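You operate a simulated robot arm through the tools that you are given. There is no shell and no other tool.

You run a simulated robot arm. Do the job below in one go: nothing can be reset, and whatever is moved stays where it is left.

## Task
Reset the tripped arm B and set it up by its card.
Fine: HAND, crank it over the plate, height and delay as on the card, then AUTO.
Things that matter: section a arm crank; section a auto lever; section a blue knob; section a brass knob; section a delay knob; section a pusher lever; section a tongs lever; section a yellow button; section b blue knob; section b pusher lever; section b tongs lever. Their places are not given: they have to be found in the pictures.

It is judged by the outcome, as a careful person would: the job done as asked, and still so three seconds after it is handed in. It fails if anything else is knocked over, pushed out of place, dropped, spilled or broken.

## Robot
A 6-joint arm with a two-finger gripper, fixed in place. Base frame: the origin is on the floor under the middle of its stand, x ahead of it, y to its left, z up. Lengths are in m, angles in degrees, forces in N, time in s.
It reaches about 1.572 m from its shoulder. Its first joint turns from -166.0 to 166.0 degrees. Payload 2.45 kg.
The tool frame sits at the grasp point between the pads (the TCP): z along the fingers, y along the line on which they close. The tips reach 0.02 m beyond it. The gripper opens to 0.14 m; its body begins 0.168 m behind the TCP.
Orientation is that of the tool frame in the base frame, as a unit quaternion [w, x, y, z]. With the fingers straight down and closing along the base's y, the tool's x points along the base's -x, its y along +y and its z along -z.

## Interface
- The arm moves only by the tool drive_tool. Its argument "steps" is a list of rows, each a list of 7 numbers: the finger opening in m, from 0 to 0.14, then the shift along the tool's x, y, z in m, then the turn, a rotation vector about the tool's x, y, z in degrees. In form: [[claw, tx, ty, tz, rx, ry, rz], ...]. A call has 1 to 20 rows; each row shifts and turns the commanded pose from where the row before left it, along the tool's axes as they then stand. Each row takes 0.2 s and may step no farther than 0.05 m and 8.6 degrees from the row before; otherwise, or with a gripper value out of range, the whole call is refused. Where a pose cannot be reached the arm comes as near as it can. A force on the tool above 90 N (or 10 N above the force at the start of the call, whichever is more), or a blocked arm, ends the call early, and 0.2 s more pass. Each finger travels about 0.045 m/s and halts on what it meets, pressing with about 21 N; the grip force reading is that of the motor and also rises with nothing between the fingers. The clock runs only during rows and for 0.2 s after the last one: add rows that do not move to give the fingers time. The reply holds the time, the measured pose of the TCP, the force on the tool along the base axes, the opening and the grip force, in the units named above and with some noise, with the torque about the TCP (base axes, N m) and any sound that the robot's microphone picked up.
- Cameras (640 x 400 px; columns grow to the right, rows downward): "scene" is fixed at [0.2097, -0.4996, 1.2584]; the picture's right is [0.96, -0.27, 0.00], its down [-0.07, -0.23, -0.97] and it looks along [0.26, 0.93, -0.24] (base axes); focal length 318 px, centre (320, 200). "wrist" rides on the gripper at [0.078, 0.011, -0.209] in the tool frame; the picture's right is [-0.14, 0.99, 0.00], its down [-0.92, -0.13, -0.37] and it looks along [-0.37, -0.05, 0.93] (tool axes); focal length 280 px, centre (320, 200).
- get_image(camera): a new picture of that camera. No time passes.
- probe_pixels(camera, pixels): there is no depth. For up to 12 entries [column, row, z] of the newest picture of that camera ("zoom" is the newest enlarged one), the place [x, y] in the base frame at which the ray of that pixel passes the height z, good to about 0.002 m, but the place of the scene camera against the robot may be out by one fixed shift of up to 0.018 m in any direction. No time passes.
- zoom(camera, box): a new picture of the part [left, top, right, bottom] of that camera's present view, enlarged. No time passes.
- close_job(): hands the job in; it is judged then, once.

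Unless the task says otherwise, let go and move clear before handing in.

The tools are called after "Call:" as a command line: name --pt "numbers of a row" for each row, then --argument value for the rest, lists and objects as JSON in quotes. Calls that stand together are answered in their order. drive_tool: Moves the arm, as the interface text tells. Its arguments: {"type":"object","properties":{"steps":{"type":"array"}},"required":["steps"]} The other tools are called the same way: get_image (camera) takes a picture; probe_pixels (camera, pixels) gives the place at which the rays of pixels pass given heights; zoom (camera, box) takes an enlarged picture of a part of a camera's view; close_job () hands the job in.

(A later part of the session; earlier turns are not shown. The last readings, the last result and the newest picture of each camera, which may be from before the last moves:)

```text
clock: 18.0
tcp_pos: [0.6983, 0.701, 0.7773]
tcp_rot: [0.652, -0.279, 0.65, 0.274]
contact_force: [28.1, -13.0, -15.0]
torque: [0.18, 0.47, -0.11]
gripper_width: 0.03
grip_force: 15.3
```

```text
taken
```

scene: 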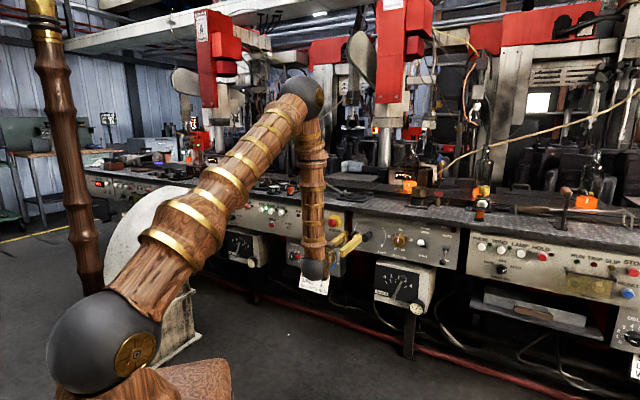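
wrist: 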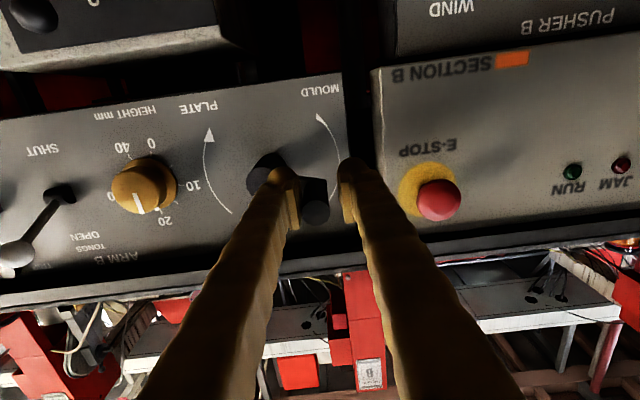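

At about 90° the grip reads 0.03 m open with a 15 N grip, so my circle is slightly wider than the true one; the handle at (316,212) presses the finger on the hub side. I'll enlarge to measure the true radius.

Call:
zoom --camera "wrist" --box '[230, 140, 390, 240]'

Call:
zoom --camera "scene" --box '[320, 80, 500, 220]'

```text
4.00 times, centred on (310, 190) of wrist
```

zoom: 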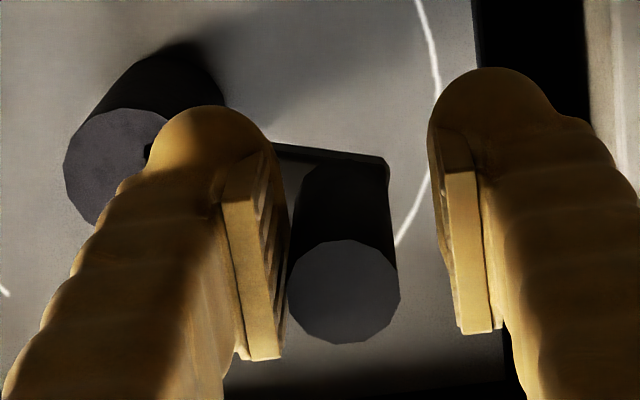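

```text
2.86 times, centred on (410, 150) of scene
```

zoom: 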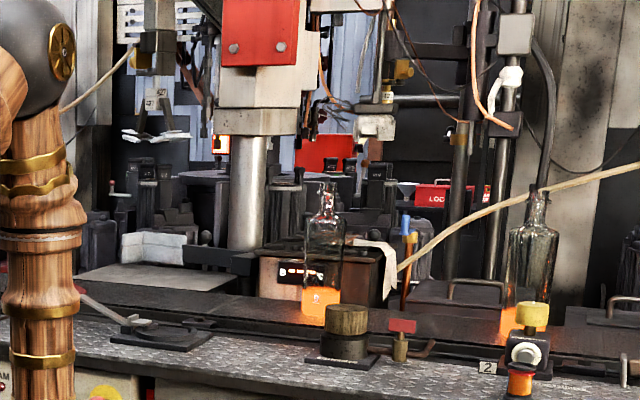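

The handle slipped a little within the pads and now sits about 8 mm above and 4 mm to the hub side of the tool point; the true radius is about 0.049 m. I'll open slightly, re-centre on the handle and grip it again.

Call:
drive_tool --pt "0.045 0 0 0 0 0 0" --pt "0.045 -0.004 -0.002 0 0 0 0" --pt "0.045 -0.0043 -0.0022 0 0 0 0" --pt "0.01 0 0 0 0 0 0" --pt "0.01 0 0 0 0 0 0" --pt "0.01 0 0 0 0 0 0" --pt "0.01 0 0 0 0 0 0"

Call:
get_image --camera "wrist"

Call:
zoom --camera "wrist" --box '[230, 140, 390, 240]'

```text
clock: 19.6
tcp_pos: [0.7014, 0.6973, 0.7864]
tcp_rot: [0.652, -0.279, 0.65, 0.274]
contact_force: [22.2, -9.8, 0.6]
torque: [-0.07, -0.24, -0.26]
gripper_width: 0.0207
grip_force: 45.0
```

```text
taken
```

wrist: 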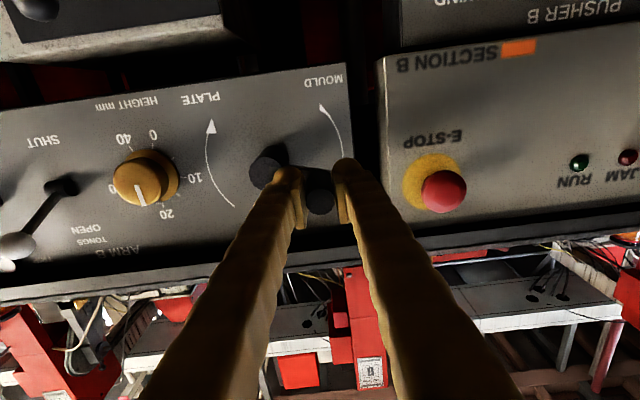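

```text
4.00 times, centred on (310, 190) of wrist
```

zoom: 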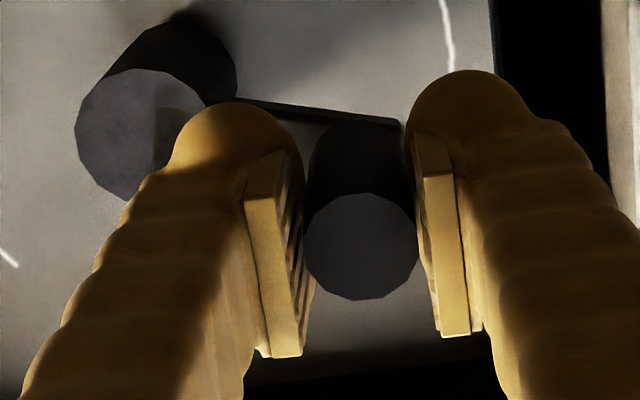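

The handle is centred again at (320,202); fitting the three handle positions gives the axis at L −0.065, z 0.774 and a radius of 0.050 m, so the crank is at about 104°. I'll carry on along that circle.

Call:
drive_tool --pt "0.01 -0.0087 -0.0041 0 0 0 0" --pt "0.01 -0.0076 -0.0048 0 0 0 0" --pt "0.01 -0.0067 -0.0056 0 0 0 0" --pt "0.01 -0.0056 -0.0067 0 0 0 0"

Call:
zoom --camera "wrist" --box '[230, 120, 410, 240]'

```text
clock: 20.6
tcp_pos: [0.7146, 0.6857, 0.8167]
tcp_rot: [0.653, -0.278, 0.649, 0.273]
contact_force: [-11.7, 12.3, 13.0]
torque: [0.25, 0.1, 0.25]
gripper_width: 0.0221
grip_force: 8.7
```

```text
3.33 times, centred on (320, 180) of wrist
```

zoom: 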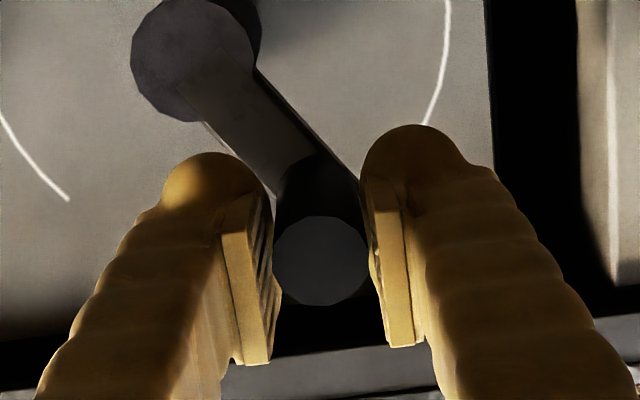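

The crank is now at about 142° (handle at (321,198)), moving well with modest resistance. I'll go on over the top to about 195°.

Call:
drive_tool --pt "0.01 -0.0043 -0.0076 0 0 0 0" --pt "0.01 -0.003 -0.0082 0 0 0 0" --pt "0.01 -0.0015 -0.0085 0 0 0 0" --pt "0.01 0 -0.0088 0 0 0 0" --pt "0.01 0.0015 -0.0085 0 0 0 0"

Call:
get_image --camera "wrist"

Call:
zoom --camera "wrist" --box '[230, 120, 410, 240]'

Call:
get_image --camera "scene"

```text
clock: 21.8
tcp_pos: [0.7445, 0.6543, 0.8228]
tcp_rot: [0.652, -0.28, 0.65, 0.273]
contact_force: [-12.5, 4.3, 8.8]
torque: [0.5, 0.43, 0.11]
gripper_width: 0.0206
grip_force: 45.3
```

```text
taken
```

wrist: 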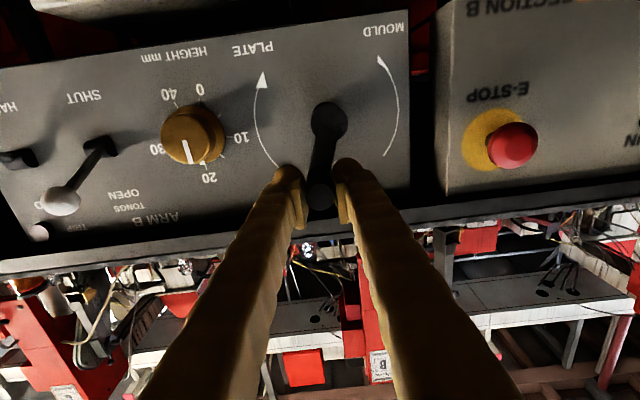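

```text
3.33 times, centred on (320, 180) of wrist
```

zoom: 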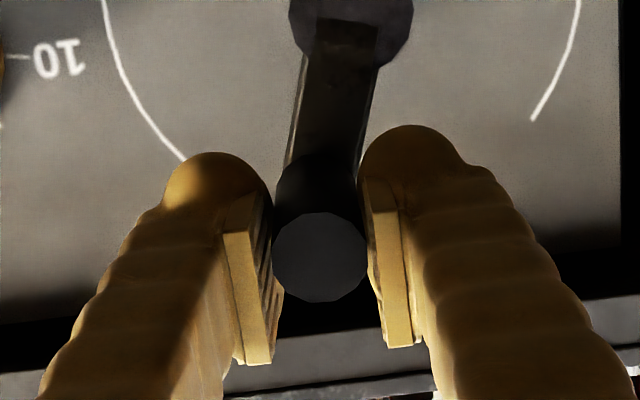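

```text
taken
```

scene: 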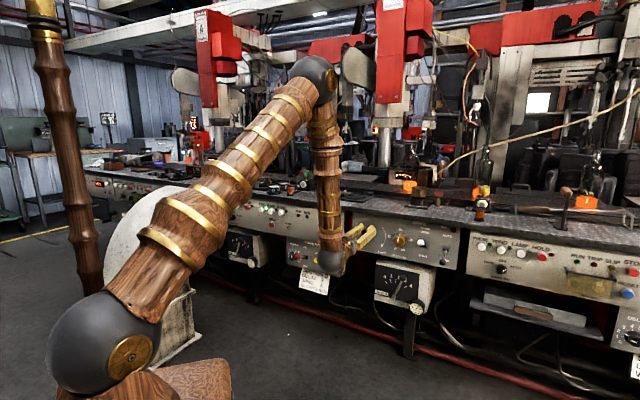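

The crank is past the top at about 194° and still turning freely (resistance under 13 N). I'll check whether the machine's own arm moves behind the bench.

Call:
zoom --camera "scene" --box '[330, 30, 510, 220]'

Call:
zoom --camera "wrist" --box '[380, 180, 640, 400]'

```text
2.11 times, centred on (420, 125) of scene
```

zoom: 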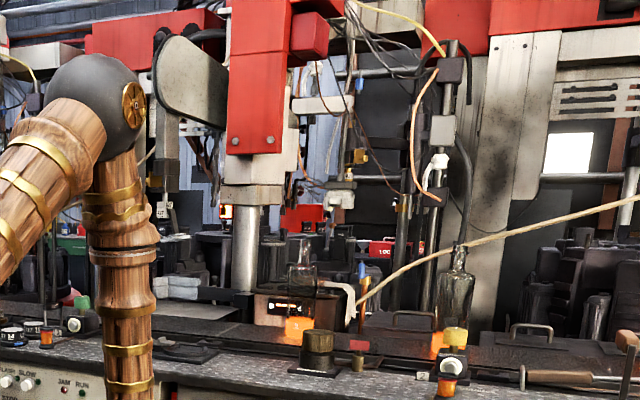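

```text
1.82 times, centred on (510, 290) of wrist
```

zoom: 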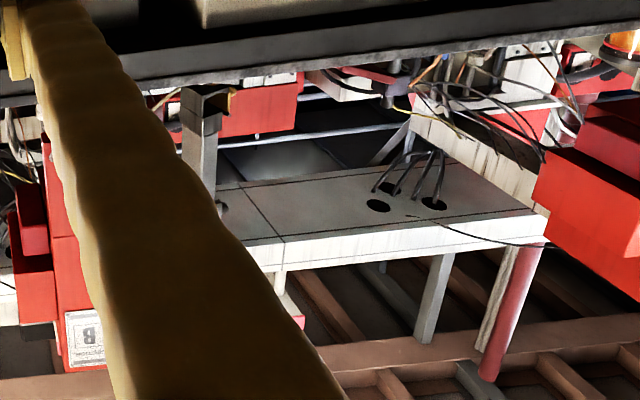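

A dark paddle-shaped swing arm behind the bench at about (357,65) in the scene has turned compared with before, so the crank is carrying arm B. I'll keep cranking clockwise.

Call:
drive_tool --pt "0.01 0.003 -0.0082 0 0 0 0" --pt "0.01 0.0043 -0.0076 0 0 0 0" --pt "0.01 0.0056 -0.0067 0 0 0 0" --pt "0.01 0.0067 -0.0056 0 0 0 0" --pt "0.01 0.0076 -0.0043 0 0 0 0"

Call:
zoom --camera "wrist" --box '[230, 120, 410, 240]'

Call:
zoom --camera "scene" --box '[330, 30, 510, 220]'

```text
clock: 23.0
tcp_pos: [0.7667, 0.6325, 0.7944]
tcp_rot: [0.651, -0.28, 0.651, 0.273]
contact_force: [-6.4, 18.3, -9.3]
torque: [0.08, 0.07, 0.06]
gripper_width: 0.0217
grip_force: 8.3
```

```text
3.33 times, centred on (320, 180) of wrist
```

zoom: 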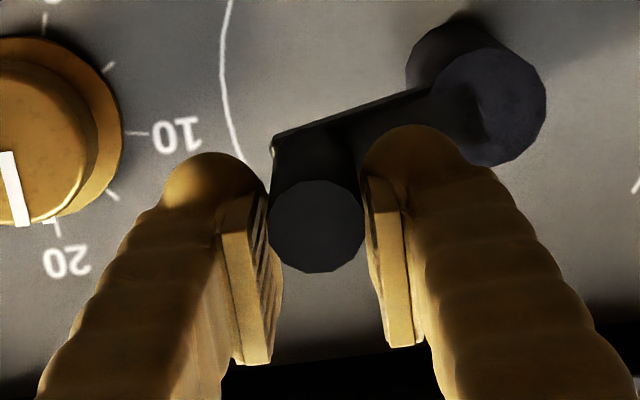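

```text
2.11 times, centred on (420, 125) of scene
```

zoom: 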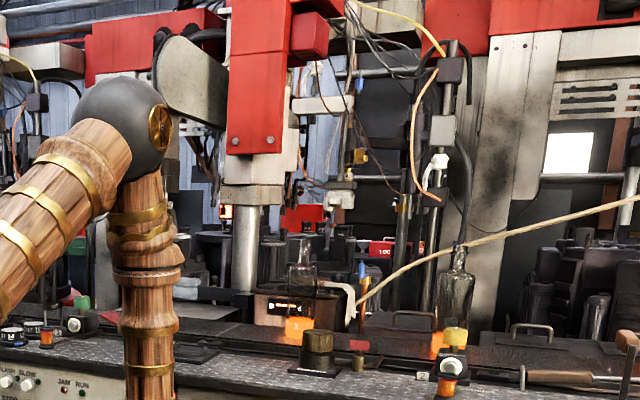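

The handle has rolled about 12 mm down between the pads (it's at (319,188)), so the crank is at about 259°. I'll open a little, re-centre on it, and grip again.

Call:
drive_tool --pt "0.045 0 0 0 0 0 0" --pt "0.045 0.006 0.0005 0 0 0 0" --pt "0.045 0.006 0.0005 0 0 0 0" --pt "0.045 0 0 0 0 0 0"

Call:
zoom --camera "wrist" --box '[230, 120, 410, 240]'

Call:
zoom --camera "scene" --box '[300, 20, 420, 120]'

```text
clock: 24.0
tcp_pos: [0.7666, 0.632, 0.7851]
tcp_rot: [0.652, -0.28, 0.65, 0.273]
contact_force: [0.2, 0.9, 0.2]
torque: [-0.02, 0.0, -0.01]
gripper_width: 0.045
grip_force: 0.1
```

```text
3.33 times, centred on (320, 180) of wrist
```

zoom: 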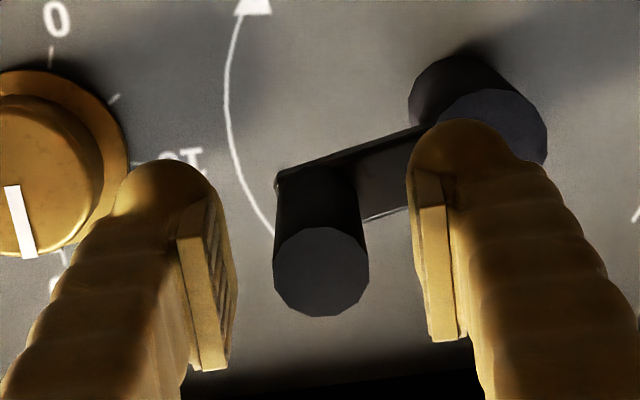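

```text
4.00 times, centred on (360, 70) of scene
```

zoom: 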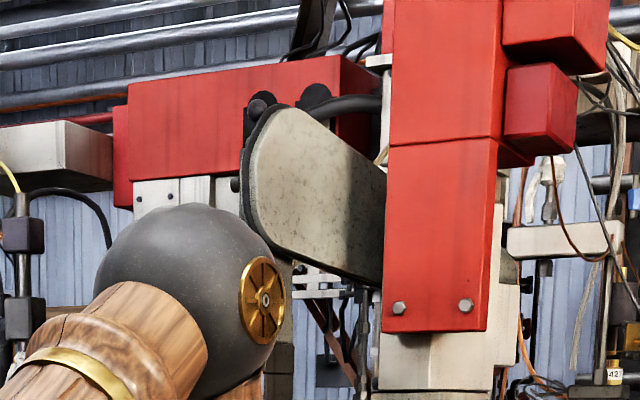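

The handle stays where it was left, now centred at (321,202); a better fit gives axis (L −0.063, z 0.772), radius 0.0485, crank at about 256°. I'll grip and continue clockwise another ~50°.

Call:
drive_tool --pt "0.01 0 0 0 0 0 0" --pt "0.01 0 0 0 0 0 0" --pt "0.01 0 0 0 0 0 0" --pt "0.01 0.0078 -0.0013 0 0 0 0" --pt "0.01 0.0084 0 0 0 0 0" --pt "0.01 0.0084 0.0015 0 0 0 0" --pt "0.01 0.0079 0.0028 0 0 0 0" --pt "0.01 0.0073 0.0043 0 0 0 0"

Call:
zoom --camera "wrist" --box '[230, 120, 410, 240]'

Call:
zoom --camera "scene" --box '[300, 20, 420, 120]'

```text
clock: 25.8
tcp_pos: [0.7649, 0.6369, 0.7413]
tcp_rot: [0.652, -0.279, 0.65, 0.273]
contact_force: [34.5, 16.9, 4.5]
torque: [0.22, 0.42, -0.09]
gripper_width: 0.0209
grip_force: 45.4
```

```text
3.33 times, centred on (320, 180) of wrist
```

zoom: 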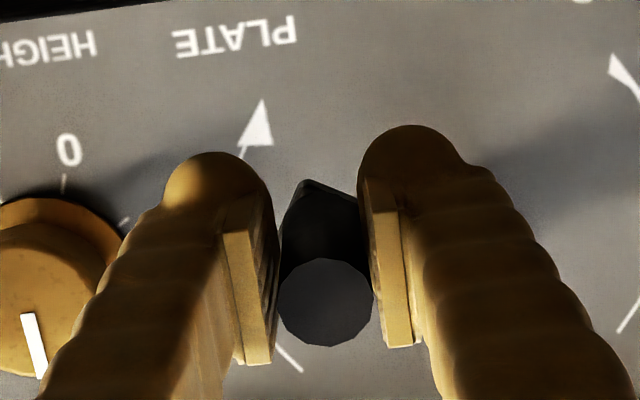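

```text
4.00 times, centred on (360, 70) of scene
```

zoom: 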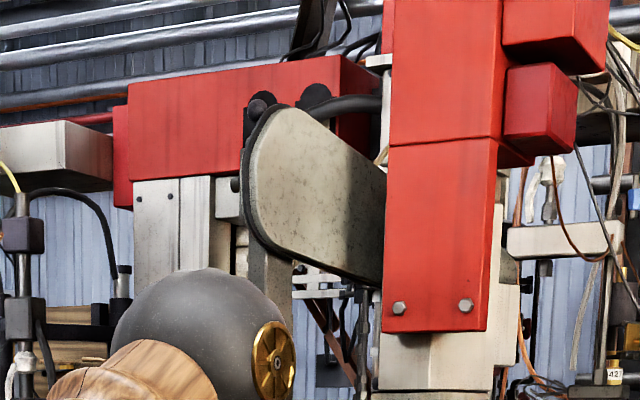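

The crank is at about 305°. I'll look at the scene at large to judge where the machine's arm has got to.

Call:
get_image --camera "scene"

Call:
zoom --camera "scene" --box '[170, 20, 420, 200]'

```text
taken
```

scene: 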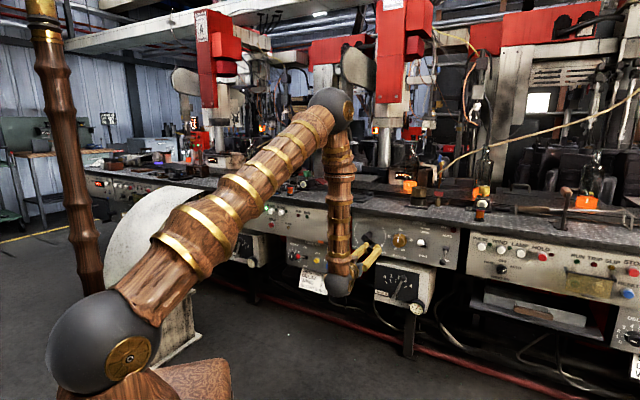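

```text
2.22 times, centred on (295, 110) of scene
```

zoom: 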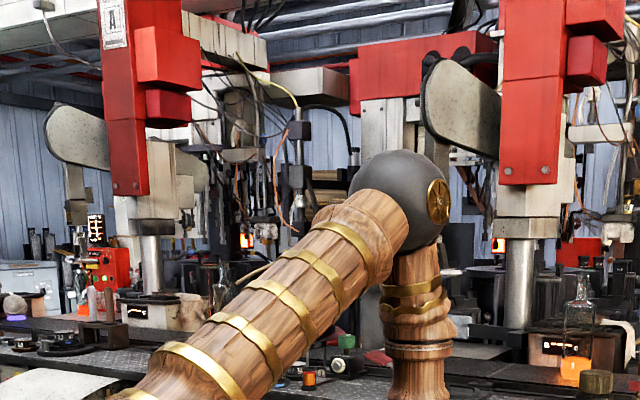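

The machine arm's paddle shows no change between 256° and 301° of crank, so it may already be at its end. I'll let go of the handle, back off, and move aside to see the arm and plate clearly.

Call:
drive_tool --pt "0.05 0 0 0 0 0 0" --pt "0.05 0 0 0 0 0 0" --pt "0.06 0 0 -0.04 0 0 0" --pt "0.06 0 0 -0.04 0 0 0" --pt "0.06 0 0 -0.03 0 0 0"

Call:
get_image --camera "wrist"

Call:
get_image --camera "scene"

```text
clock: 27.0
tcp_pos: [0.686, 0.5573, 0.7433]
tcp_rot: [0.652, -0.279, 0.65, 0.273]
contact_force: [0.7, -0.3, -0.5]
torque: [0.04, 0.02, 0.01]
gripper_width: 0.06
grip_force: 0.0
```

```text
taken
```

wrist: 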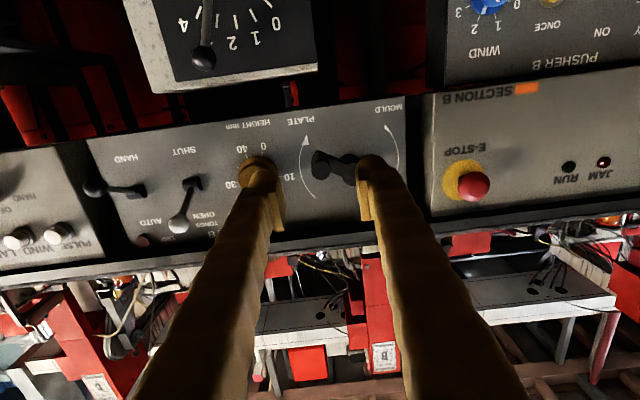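

```text
taken
```

scene: 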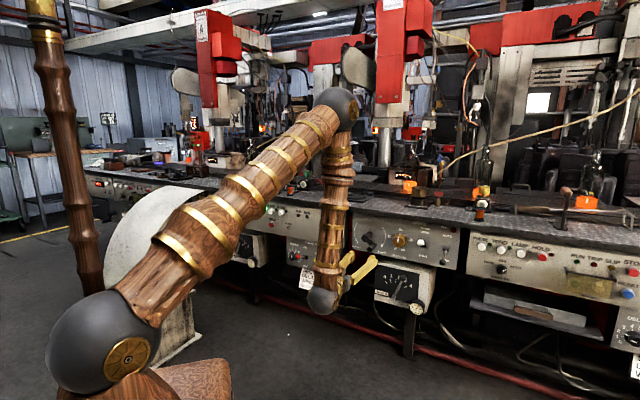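

The crank handle now lies to the right of its hub ((320,162) in the flipped picture), so it may have eased back a little from 301°; I also want to check the JAM/RUN lamps near (602,163).

Call:
zoom --camera "wrist" --box '[230, 100, 420, 220]'

Call:
zoom --camera "wrist" --box '[420, 60, 640, 220]'

Call:
zoom --camera "scene" --box '[210, 180, 350, 300]'

Call:
zoom --camera "wrist" --box '[230, 220, 640, 400]'

```text
3.33 times, centred on (325, 160) of wrist
```

zoom: 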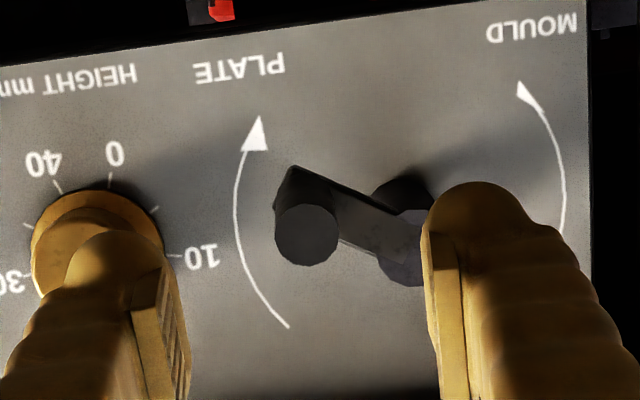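

```text
2.50 times, centred on (530, 140) of wrist
```

zoom: 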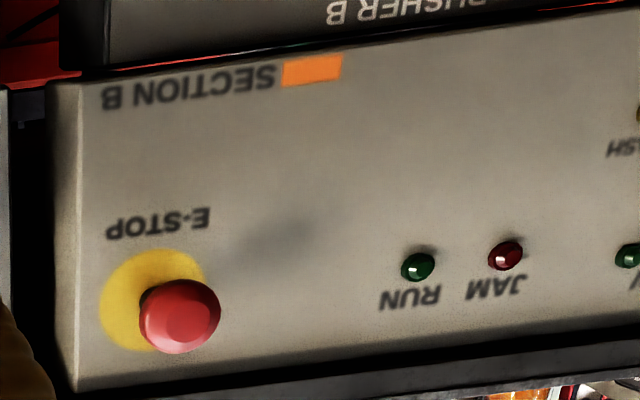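

```text
3.33 times, centred on (280, 240) of scene
```

zoom: 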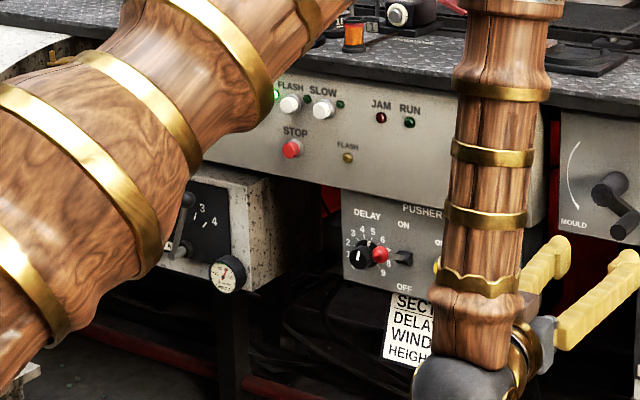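

```text
1.56 times, centred on (435, 310) of wrist
```

zoom: 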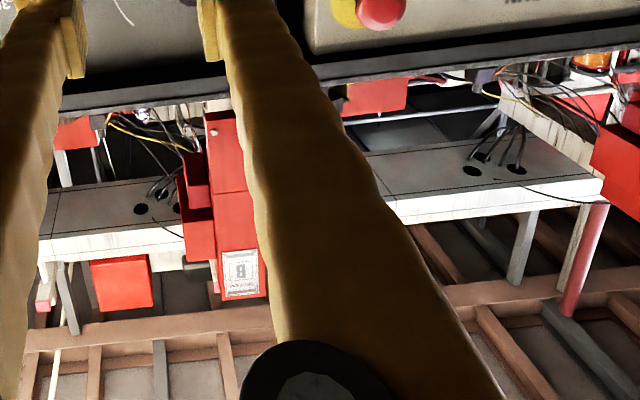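

The JAM and RUN lamps are dark and the crank has stayed at about 300°. I'll slide the robot to the right to unblock the scene camera's view of arm B.

Call:
drive_tool --pt "0.06 -0.01 -0.045 0 0 0 0" --pt "0.06 -0.01 -0.045 0 0 0 0" --pt "0.06 -0.01 -0.045 0 0 0 0" --pt "0.06 -0.01 -0.045 0 0 0 0" --pt "0.06 -0.01 -0.045 0 0 0 0"

Call:
get_image --camera "scene"

Call:
zoom --camera "scene" --box '[290, 20, 450, 200]'

Call:
get_image --camera "wrist"

```text
clock: 28.2
tcp_pos: [0.8472, 0.4033, 0.7951]
tcp_rot: [0.652, -0.279, 0.65, 0.273]
contact_force: [-0.1, -1.0, 0.5]
torque: [-0.02, -0.01, -0.02]
gripper_width: 0.0603
grip_force: 0.0
```

```text
taken
```

scene: 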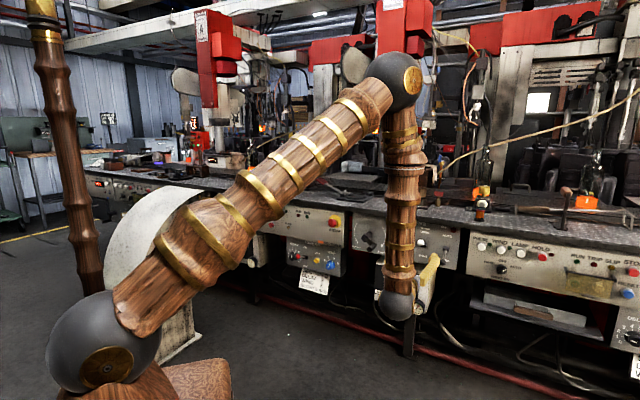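

```text
2.22 times, centred on (370, 110) of scene
```

zoom: 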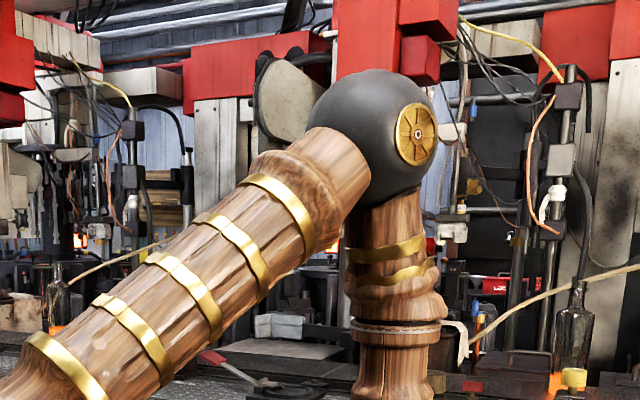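

```text
taken
```

wrist: 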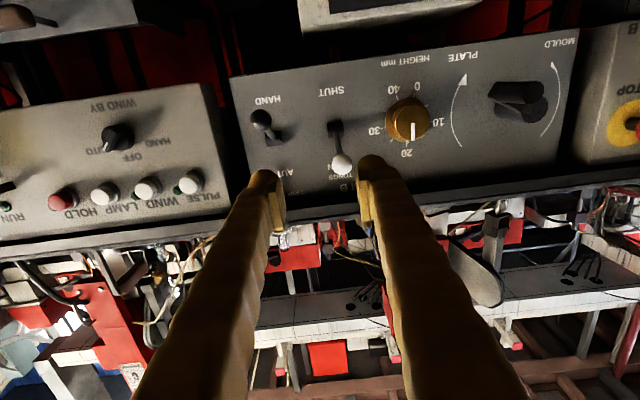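

The paddle is in the wrist view at about (475,270), but the robot's elbow still hides its end from the scene camera. The next stop, PUSHER B's delay knob on the left, will clear that view anyway; I'll first probe how far the big housing at the left of the bench sticks out.

Call:
probe_pixels --camera "scene" --pixels '[[160, 360, 0.0], [198, 345, 0.0], [190, 290, 0.3], [195, 215, 0.8], [215, 215, 0.8], [293, 256.5, 0.57], [305, 257.5, 0.57], [316.7, 260, 0.57], [330.4, 265.3, 0.57], [313, 283, 0.47]]'

Call:
zoom --camera "scene" --box '[70, 160, 300, 380]'

```text
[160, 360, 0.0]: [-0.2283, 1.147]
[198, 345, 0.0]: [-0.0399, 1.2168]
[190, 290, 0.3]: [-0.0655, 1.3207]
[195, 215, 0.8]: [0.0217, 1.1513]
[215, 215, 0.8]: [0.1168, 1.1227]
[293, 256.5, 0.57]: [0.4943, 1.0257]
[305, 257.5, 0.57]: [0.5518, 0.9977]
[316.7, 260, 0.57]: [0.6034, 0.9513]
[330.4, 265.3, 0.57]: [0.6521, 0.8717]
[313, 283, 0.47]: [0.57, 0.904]
```

```text
1.82 times, centred on (185, 270) of scene
```

zoom: 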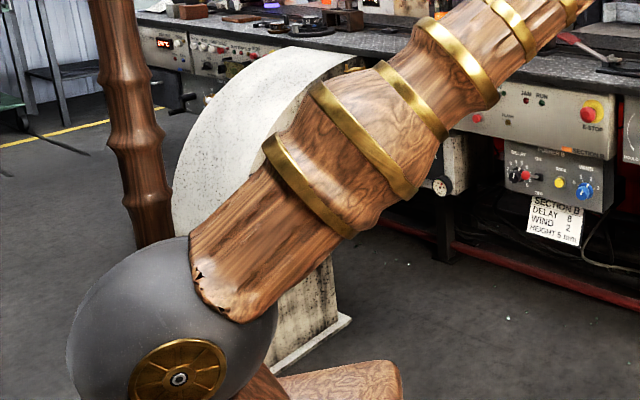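

The left housing is around y≥1.1, well away. I'll move along in front of the panels (tips ≤0.90 along the pointing axis) to face PUSHER B at about L 0.25, z 0.62.

Call:
drive_tool --pt "0.06 0.0135 0.0443 -0.0038 0 0 0" --pt "0.06 0.0135 0.0443 -0.0038 0 0 0" --pt "0.06 0.0135 0.0443 -0.0038 0 0 0" --pt "0.06 0.0135 0.0443 -0.0038 0 0 0" --pt "0.06 0.0135 0.0443 -0.0038 0 0 0" --pt "0.06 0.0135 0.0443 -0.0038 0 0 0" --pt "0.06 0.0135 0.0443 -0.0038 0 0 0" --pt "0.06 0.0135 0.0443 -0.0038 0 0 0" --pt "0.06 0.0135 0.0443 -0.0038 0 0 0" --pt "0.06 0.0135 0.0443 -0.0038 0 0 0" --pt "0.06 0.0135 0.0443 -0.0038 0 0 0" --pt "0.06 0.0135 0.0443 -0.0038 0 0 0" --pt "0.06 0.0135 0.0443 -0.0038 0 0 0"

Call:
get_image --camera "wrist"

Call:
get_image --camera "scene"

Call:
zoom --camera "scene" --box '[290, 20, 450, 200]'

```text
clock: 31.0
tcp_pos: [0.3985, 0.7656, 0.6164]
tcp_rot: [0.652, -0.279, 0.65, 0.273]
contact_force: [-0.2, 0.3, -0.5]
torque: [0.02, -0.01, -0.03]
gripper_width: 0.0602
grip_force: 0.1
```

```text
taken
```

wrist: 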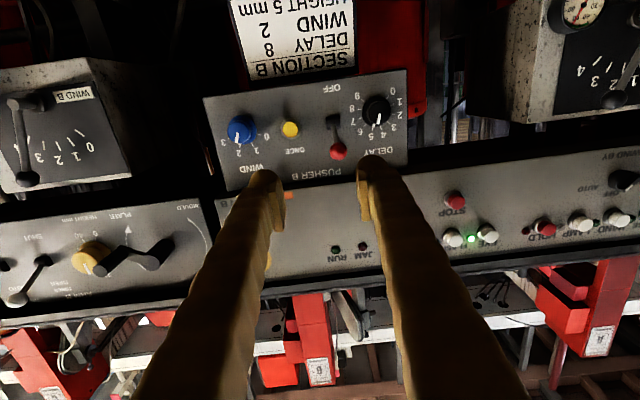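

```text
taken
```

scene: 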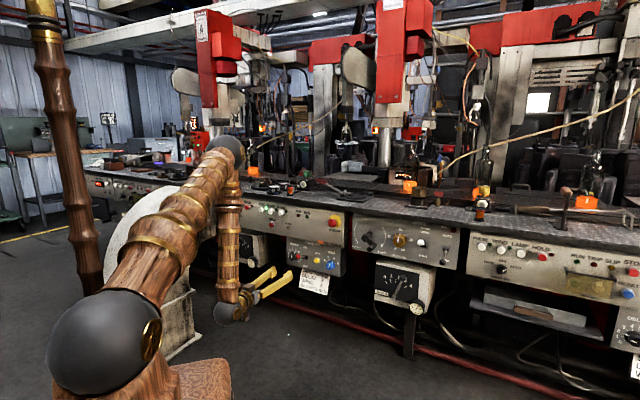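

```text
2.22 times, centred on (370, 110) of scene
```

zoom: 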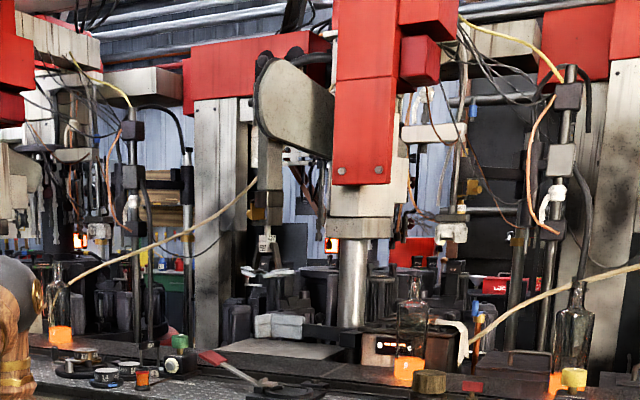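

With the view cleared, the tongs of arm B hang at about (347,144) above the pale plate slab at (360,177), so it looks to be over the plate. Now PUSHER B: the delay knob is at (376,110), the red pusher ball at (337,151). I'll enlarge and probe them.

Call:
zoom --camera "wrist" --box '[200, 60, 420, 200]'

Call:
zoom --camera "wrist" --box '[315, 70, 415, 170]'

Call:
probe_pixels --camera "wrist" --pixels '[[376, 110, 0.55], [376, 110, 0.5], [337, 151, 0.55], [337, 151, 0.6]]'

```text
2.86 times, centred on (310, 130) of wrist
```

zoom: 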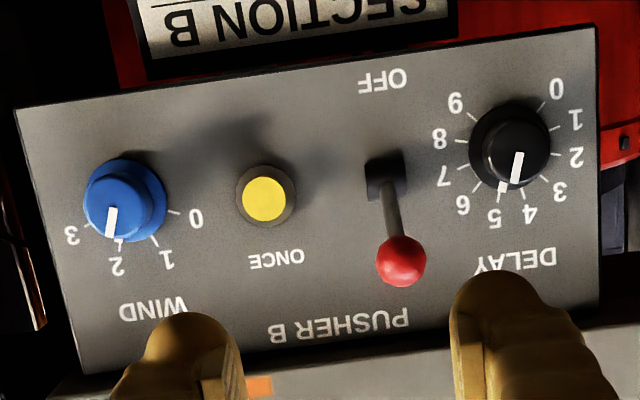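

```text
4.00 times, centred on (365, 120) of wrist
```

zoom: 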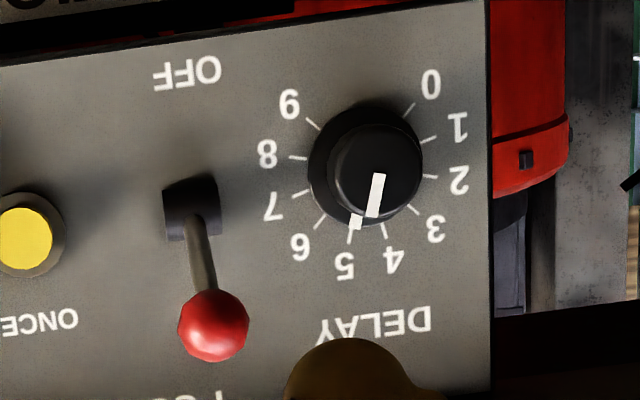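

```text
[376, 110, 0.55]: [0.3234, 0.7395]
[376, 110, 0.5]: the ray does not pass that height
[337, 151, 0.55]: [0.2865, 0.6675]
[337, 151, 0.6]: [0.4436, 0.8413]
```

The delay knob's base mark points at 5; the dial steps are 30° each, so it needs 90° clockwise to reach 8. I'll move to line up with the knob axis (about L 0.342, z 0.588) while staying back, for a second view to fix its depth.

Call:
drive_tool --pt "0.06 0.014 0.047 0 0 0 0" --pt "0.06 0.014 0.047 0 0 0 0"

Call:
get_image --camera "wrist"

Call:
zoom --camera "wrist" --box '[250, 90, 370, 190]'

Call:
get_image --camera "scene"

```text
clock: 31.6
tcp_pos: [0.3313, 0.8335, 0.5868]
tcp_rot: [0.652, -0.28, 0.65, 0.274]
contact_force: [0.5, 0.6, 0.8]
torque: [0.0, -0.02, 0.0]
gripper_width: 0.0601
grip_force: 0.0
```

```text
taken
```

wrist: 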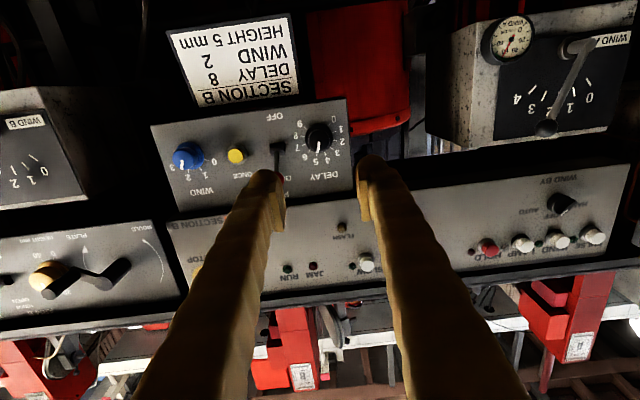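

```text
4.00 times, centred on (310, 140) of wrist
```

zoom: 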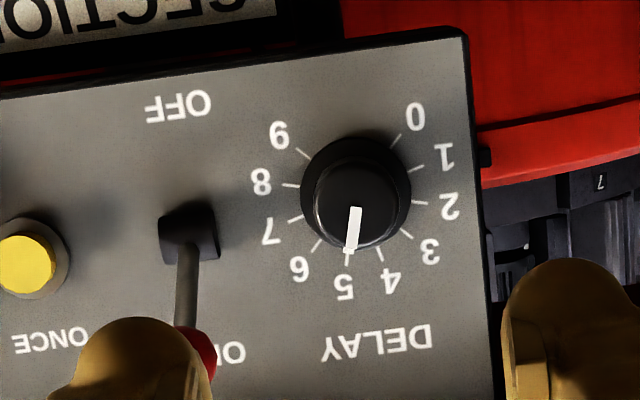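

```text
taken
```

scene: 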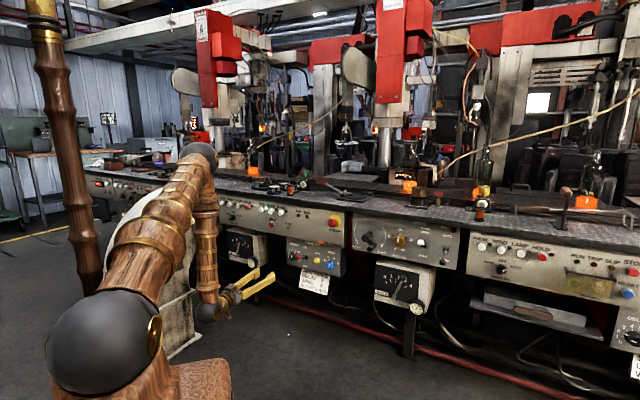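

The knob axis is at about L 0.341, z 0.587, with its cap face near f 1.066 and the panel near 1.088; the pusher lever is 7 cm to the right, so I'll grip with the fingers up-left and down-right. I'll roll the gripper 45° in place, in free space.

Call:
drive_tool --pt "0.06 0 -0.002 0 0 0 8.5" --pt "0.06 0 0 0 0 0 8.5" --pt "0.06 0 0 0 0 0 8.5" --pt "0.06 0 0 0 0 0 8.5" --pt "0.06 0 0 0 0 0 8.5" --pt "0.06 0 0 0 0 0 2.5"

Call:
get_image --camera "wrist"

```text
clock: 33.0
tcp_pos: [0.3333, 0.8303, 0.5868]
tcp_rot: [0.497, -0.009, 0.707, 0.503]
contact_force: [0.0, 0.4, -1.0]
torque: [-0.04, 0.01, -0.03]
gripper_width: 0.0601
grip_force: 0.1
```

```text
taken
```

wrist: 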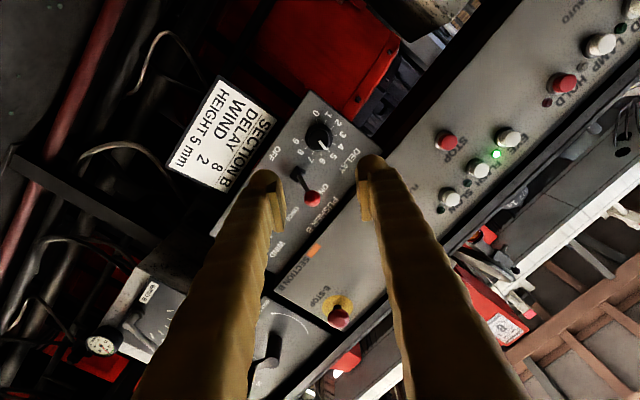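

The roll worked and the delay knob at (318,137) is on the tool axis. I'll advance 0.18 m, then check before the final approach.

Call:
drive_tool --pt "0.06 0 0 0.045 0 0 0" --pt "0.06 0 0 0.045 0 0 0" --pt "0.06 0 0 0.045 0 0 0" --pt "0.06 0 0 0.045 0 0 0"

Call:
get_image --camera "wrist"

Call:
zoom --camera "wrist" --box '[240, 110, 400, 230]'

```text
clock: 34.0
tcp_pos: [0.4598, 0.9582, 0.5875]
tcp_rot: [0.497, -0.009, 0.707, 0.502]
contact_force: [-1.1, 0.2, 0.3]
torque: [0.03, 0.01, -0.02]
gripper_width: 0.0603
grip_force: 0.0
```

```text
taken
```

wrist: 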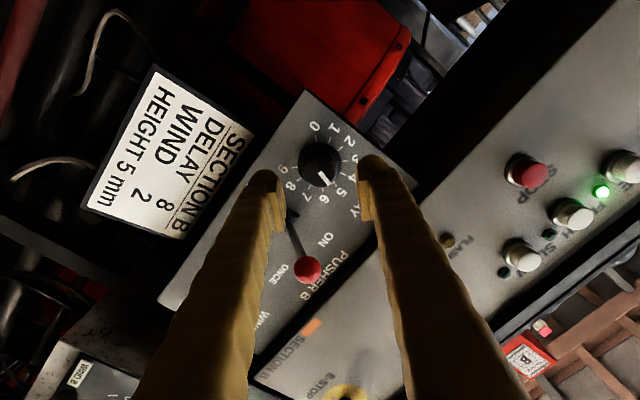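

```text
3.33 times, centred on (320, 170) of wrist
```

zoom: 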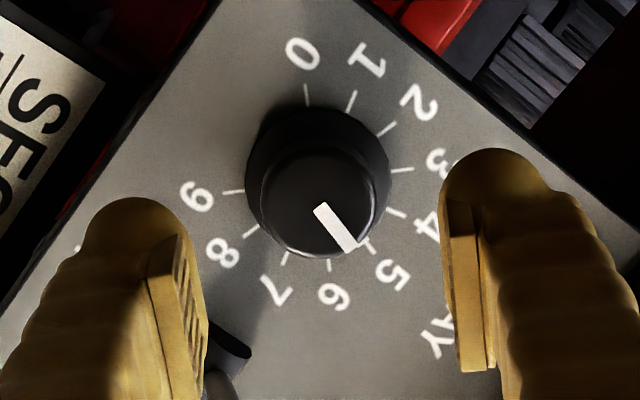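

The knob is centred between the open pads ((319,171) on axis). I'll advance slowly, with small steps at the end to feel for the panel.

Call:
drive_tool --pt "0.06 0.002 0.0005 0.02 0 0 0" --pt "0.06 0 0 0.02 0 0 0" --pt "0.06 0 0 0.005 0 0 0"

Call:
zoom --camera "wrist" --box '[240, 130, 400, 250]'

Call:
zoom --camera "scene" --box '[260, 220, 350, 290]'

```text
clock: 34.8
tcp_pos: [0.4889, 0.9924, 0.5853]
tcp_rot: [0.498, -0.008, 0.707, 0.502]
contact_force: [0.0, -0.6, -0.4]
torque: [-0.03, 0.03, 0.0]
gripper_width: 0.0602
grip_force: 0.1
```

```text
3.33 times, centred on (320, 190) of wrist
```

zoom: 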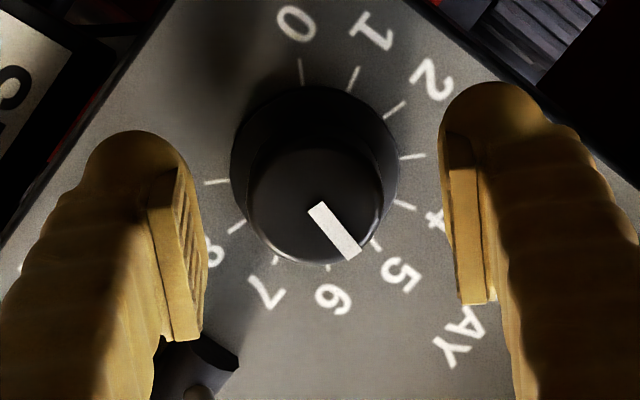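

```text
5.71 times, centred on (305, 255) of scene
```

zoom: 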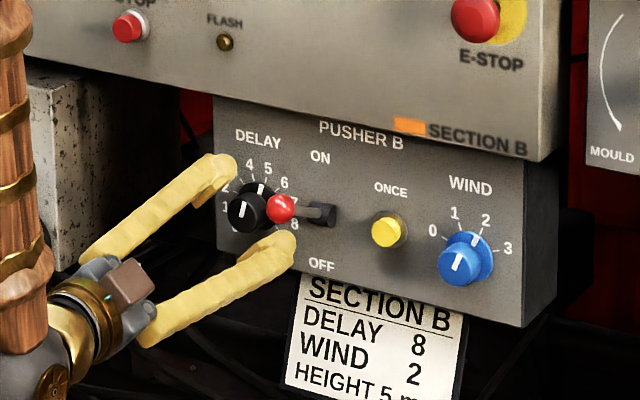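

The scene shows the open fingers straddling the delay knob cleanly, clear of the red lever. I'll advance another 8 mm in small steps, then close on it.

Call:
drive_tool --pt "0.06 -0.001 -0.001 0.004 0 0 0" --pt "0.06 0 0 0.004 0 0 0"

Call:
zoom --camera "wrist" --box '[240, 130, 400, 250]'

```text
clock: 35.4
tcp_pos: [0.4953, 0.9972, 0.5854]
tcp_rot: [0.498, -0.01, 0.707, 0.502]
contact_force: [0.0, 0.5, -0.3]
torque: [-0.02, 0.02, 0.02]
gripper_width: 0.0601
grip_force: 0.0
```

```text
3.33 times, centred on (320, 190) of wrist
```

zoom: 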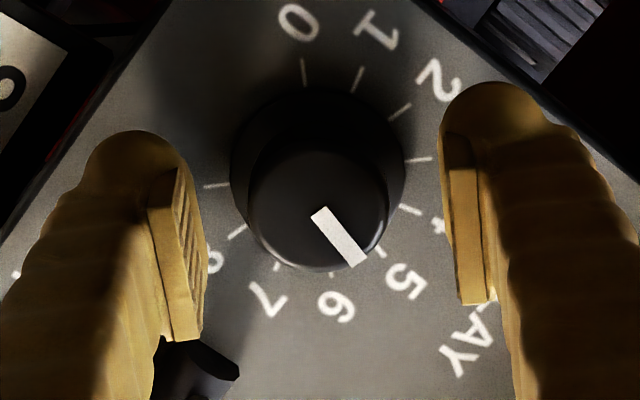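

No contact yet; the pads overlap the cap. I'll close on the knob.

Call:
drive_tool --pt "0.02 0 0 0 0 0 0" --pt "0.02 0 0 0 0 0 0" --pt "0.02 0 0 0 0 0 0" --pt "0.02 0 0 0 0 0 0"

Call:
zoom --camera "wrist" --box '[240, 130, 400, 250]'

Call:
zoom --camera "scene" --box '[260, 220, 350, 290]'

```text
clock: 36.4
tcp_pos: [0.4951, 0.9976, 0.5852]
tcp_rot: [0.498, -0.009, 0.708, 0.502]
contact_force: [4.1, 1.1, -1.7]
torque: [-0.05, 0.01, -0.01]
gripper_width: 0.0329
grip_force: 45.2
```

```text
3.33 times, centred on (320, 190) of wrist
```

zoom: 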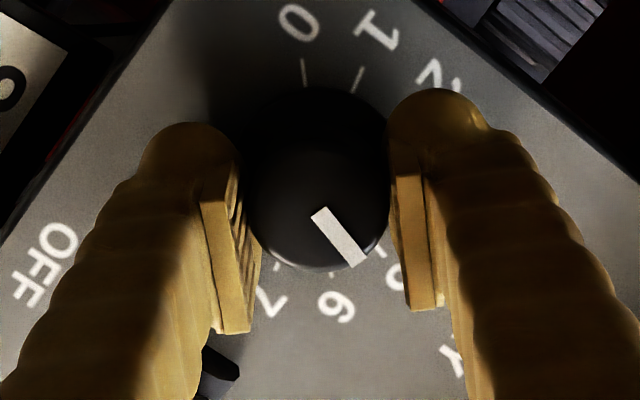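

```text
5.71 times, centred on (305, 255) of scene
```

zoom: 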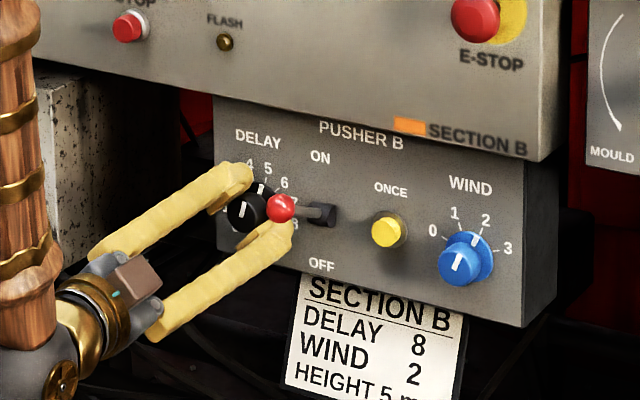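

The knob is gripped at 0.033 m. I'll turn clockwise 30° first to see that it follows.

Call:
drive_tool --pt "0.02 0 0 0 0 0 7.5" --pt "0.02 0 0 0 0 0 7.5" --pt "0.02 0 0 0 0 0 7.5" --pt "0.02 0 0 0 0 0 7.5"

Call:
zoom --camera "wrist" --box '[240, 130, 400, 250]'

Call:
zoom --camera "scene" --box '[260, 220, 350, 290]'

```text
clock: 37.4
tcp_pos: [0.496, 0.9971, 0.5843]
tcp_rot: [0.349, 0.175, 0.686, 0.614]
contact_force: [5.8, -7.4, -17.9]
torque: [-0.18, 0.06, -0.15]
gripper_width: 0.0329
grip_force: 45.4
```

```text
3.33 times, centred on (320, 190) of wrist
```

zoom: 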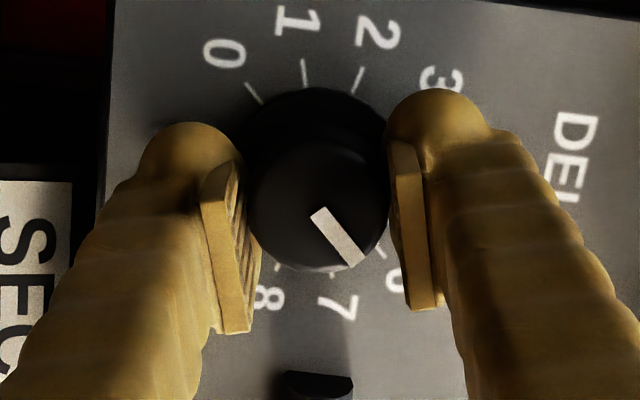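

```text
5.71 times, centred on (305, 255) of scene
```

zoom: 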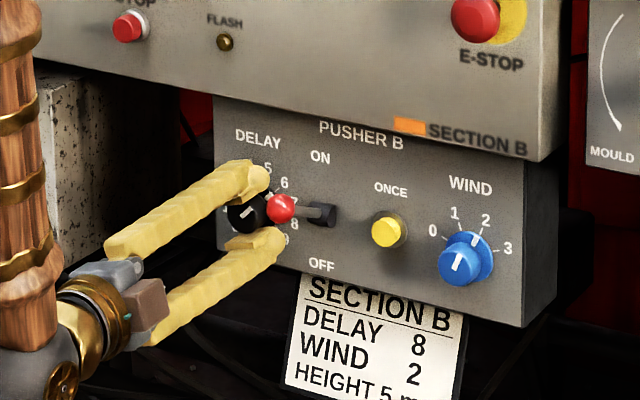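

The knob follows (pointer now at 6). I'll ease out a small side force and turn the next 30°.

Call:
drive_tool --pt "0.02 -0.0004 -0.0012 0 0 0 7.5" --pt "0.02 0 0 0 0 0 7.5" --pt "0.02 0 0 0 0 0 7.5" --pt "0.02 0 0 0 0 0 7.5"

Call:
zoom --camera "wrist" --box '[240, 130, 400, 250]'

Call:
zoom --camera "scene" --box '[260, 220, 350, 290]'

```text
clock: 38.4
tcp_pos: [0.4951, 0.9967, 0.5809]
tcp_rot: [0.179, 0.347, 0.618, 0.683]
contact_force: [9.7, 0.4, -38.9]
torque: [-0.37, 0.15, -0.05]
gripper_width: 0.0326
grip_force: 45.0
```

```text
3.33 times, centred on (320, 190) of wrist
```

zoom: 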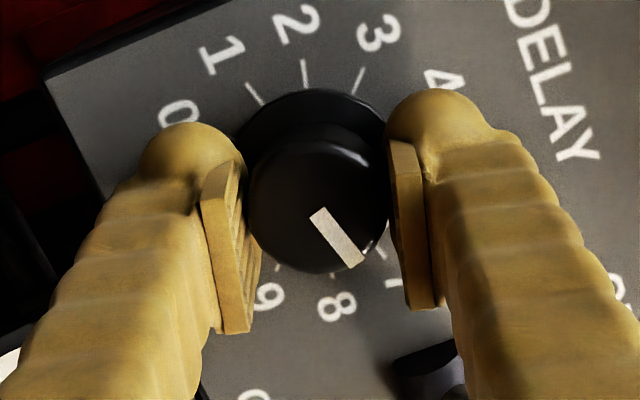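

```text
5.71 times, centred on (305, 255) of scene
```

zoom: 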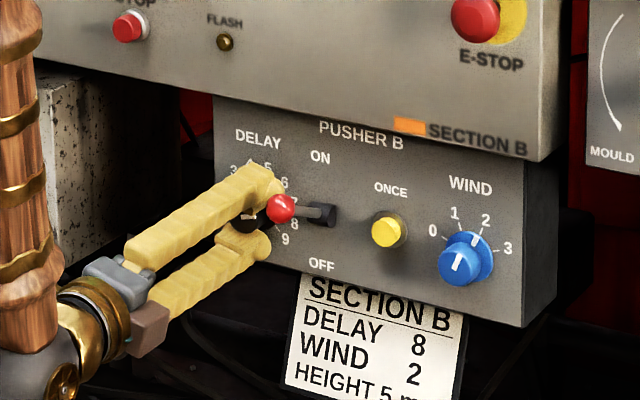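

Pointer now at 7, but a downward side force of 39 N has built up: the knob's centre is about 4 mm off the tool axis along the tool's x. I'll shift along the matching arc to relieve it while turning the last 30° to 8.

Call:
drive_tool --pt "0.02 0.0001 -0.0032 0 0 0 0" --pt "0.02 0 -0.0005 0 0 0 7.5" --pt "0.02 0 -0.0005 0 0 0 7.5" --pt "0.02 0 -0.0004 0 0 0 7.5" --pt "0.02 0 -0.0004 0 0 0 7.5"

Call:
zoom --camera "wrist" --box '[240, 130, 400, 250]'

Call:
zoom --camera "scene" --box '[260, 220, 350, 290]'

```text
clock: 39.6
tcp_pos: [0.496, 0.9986, 0.5813]
tcp_rot: [-0.004, 0.494, 0.506, 0.707]
contact_force: [-2.4, -30.1, 5.7]
torque: [0.22, -0.15, -0.19]
gripper_width: 0.0328
grip_force: 45.1
```

```text
3.33 times, centred on (320, 190) of wrist
```

zoom: 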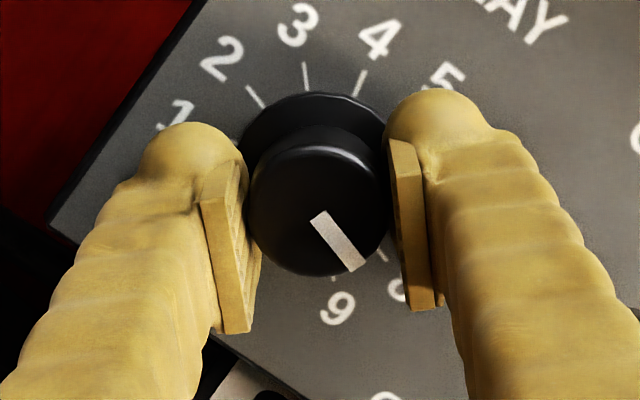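

```text
5.71 times, centred on (305, 255) of scene
```

zoom: 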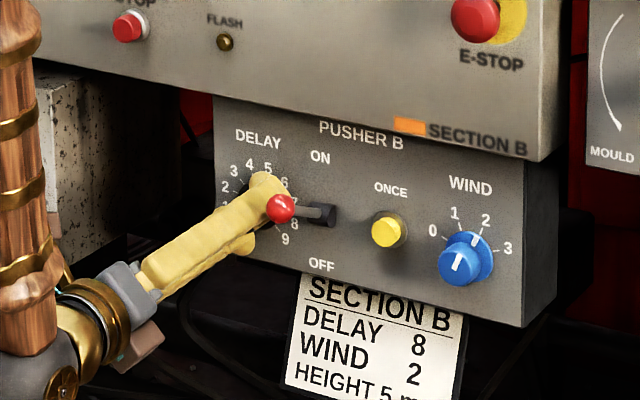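

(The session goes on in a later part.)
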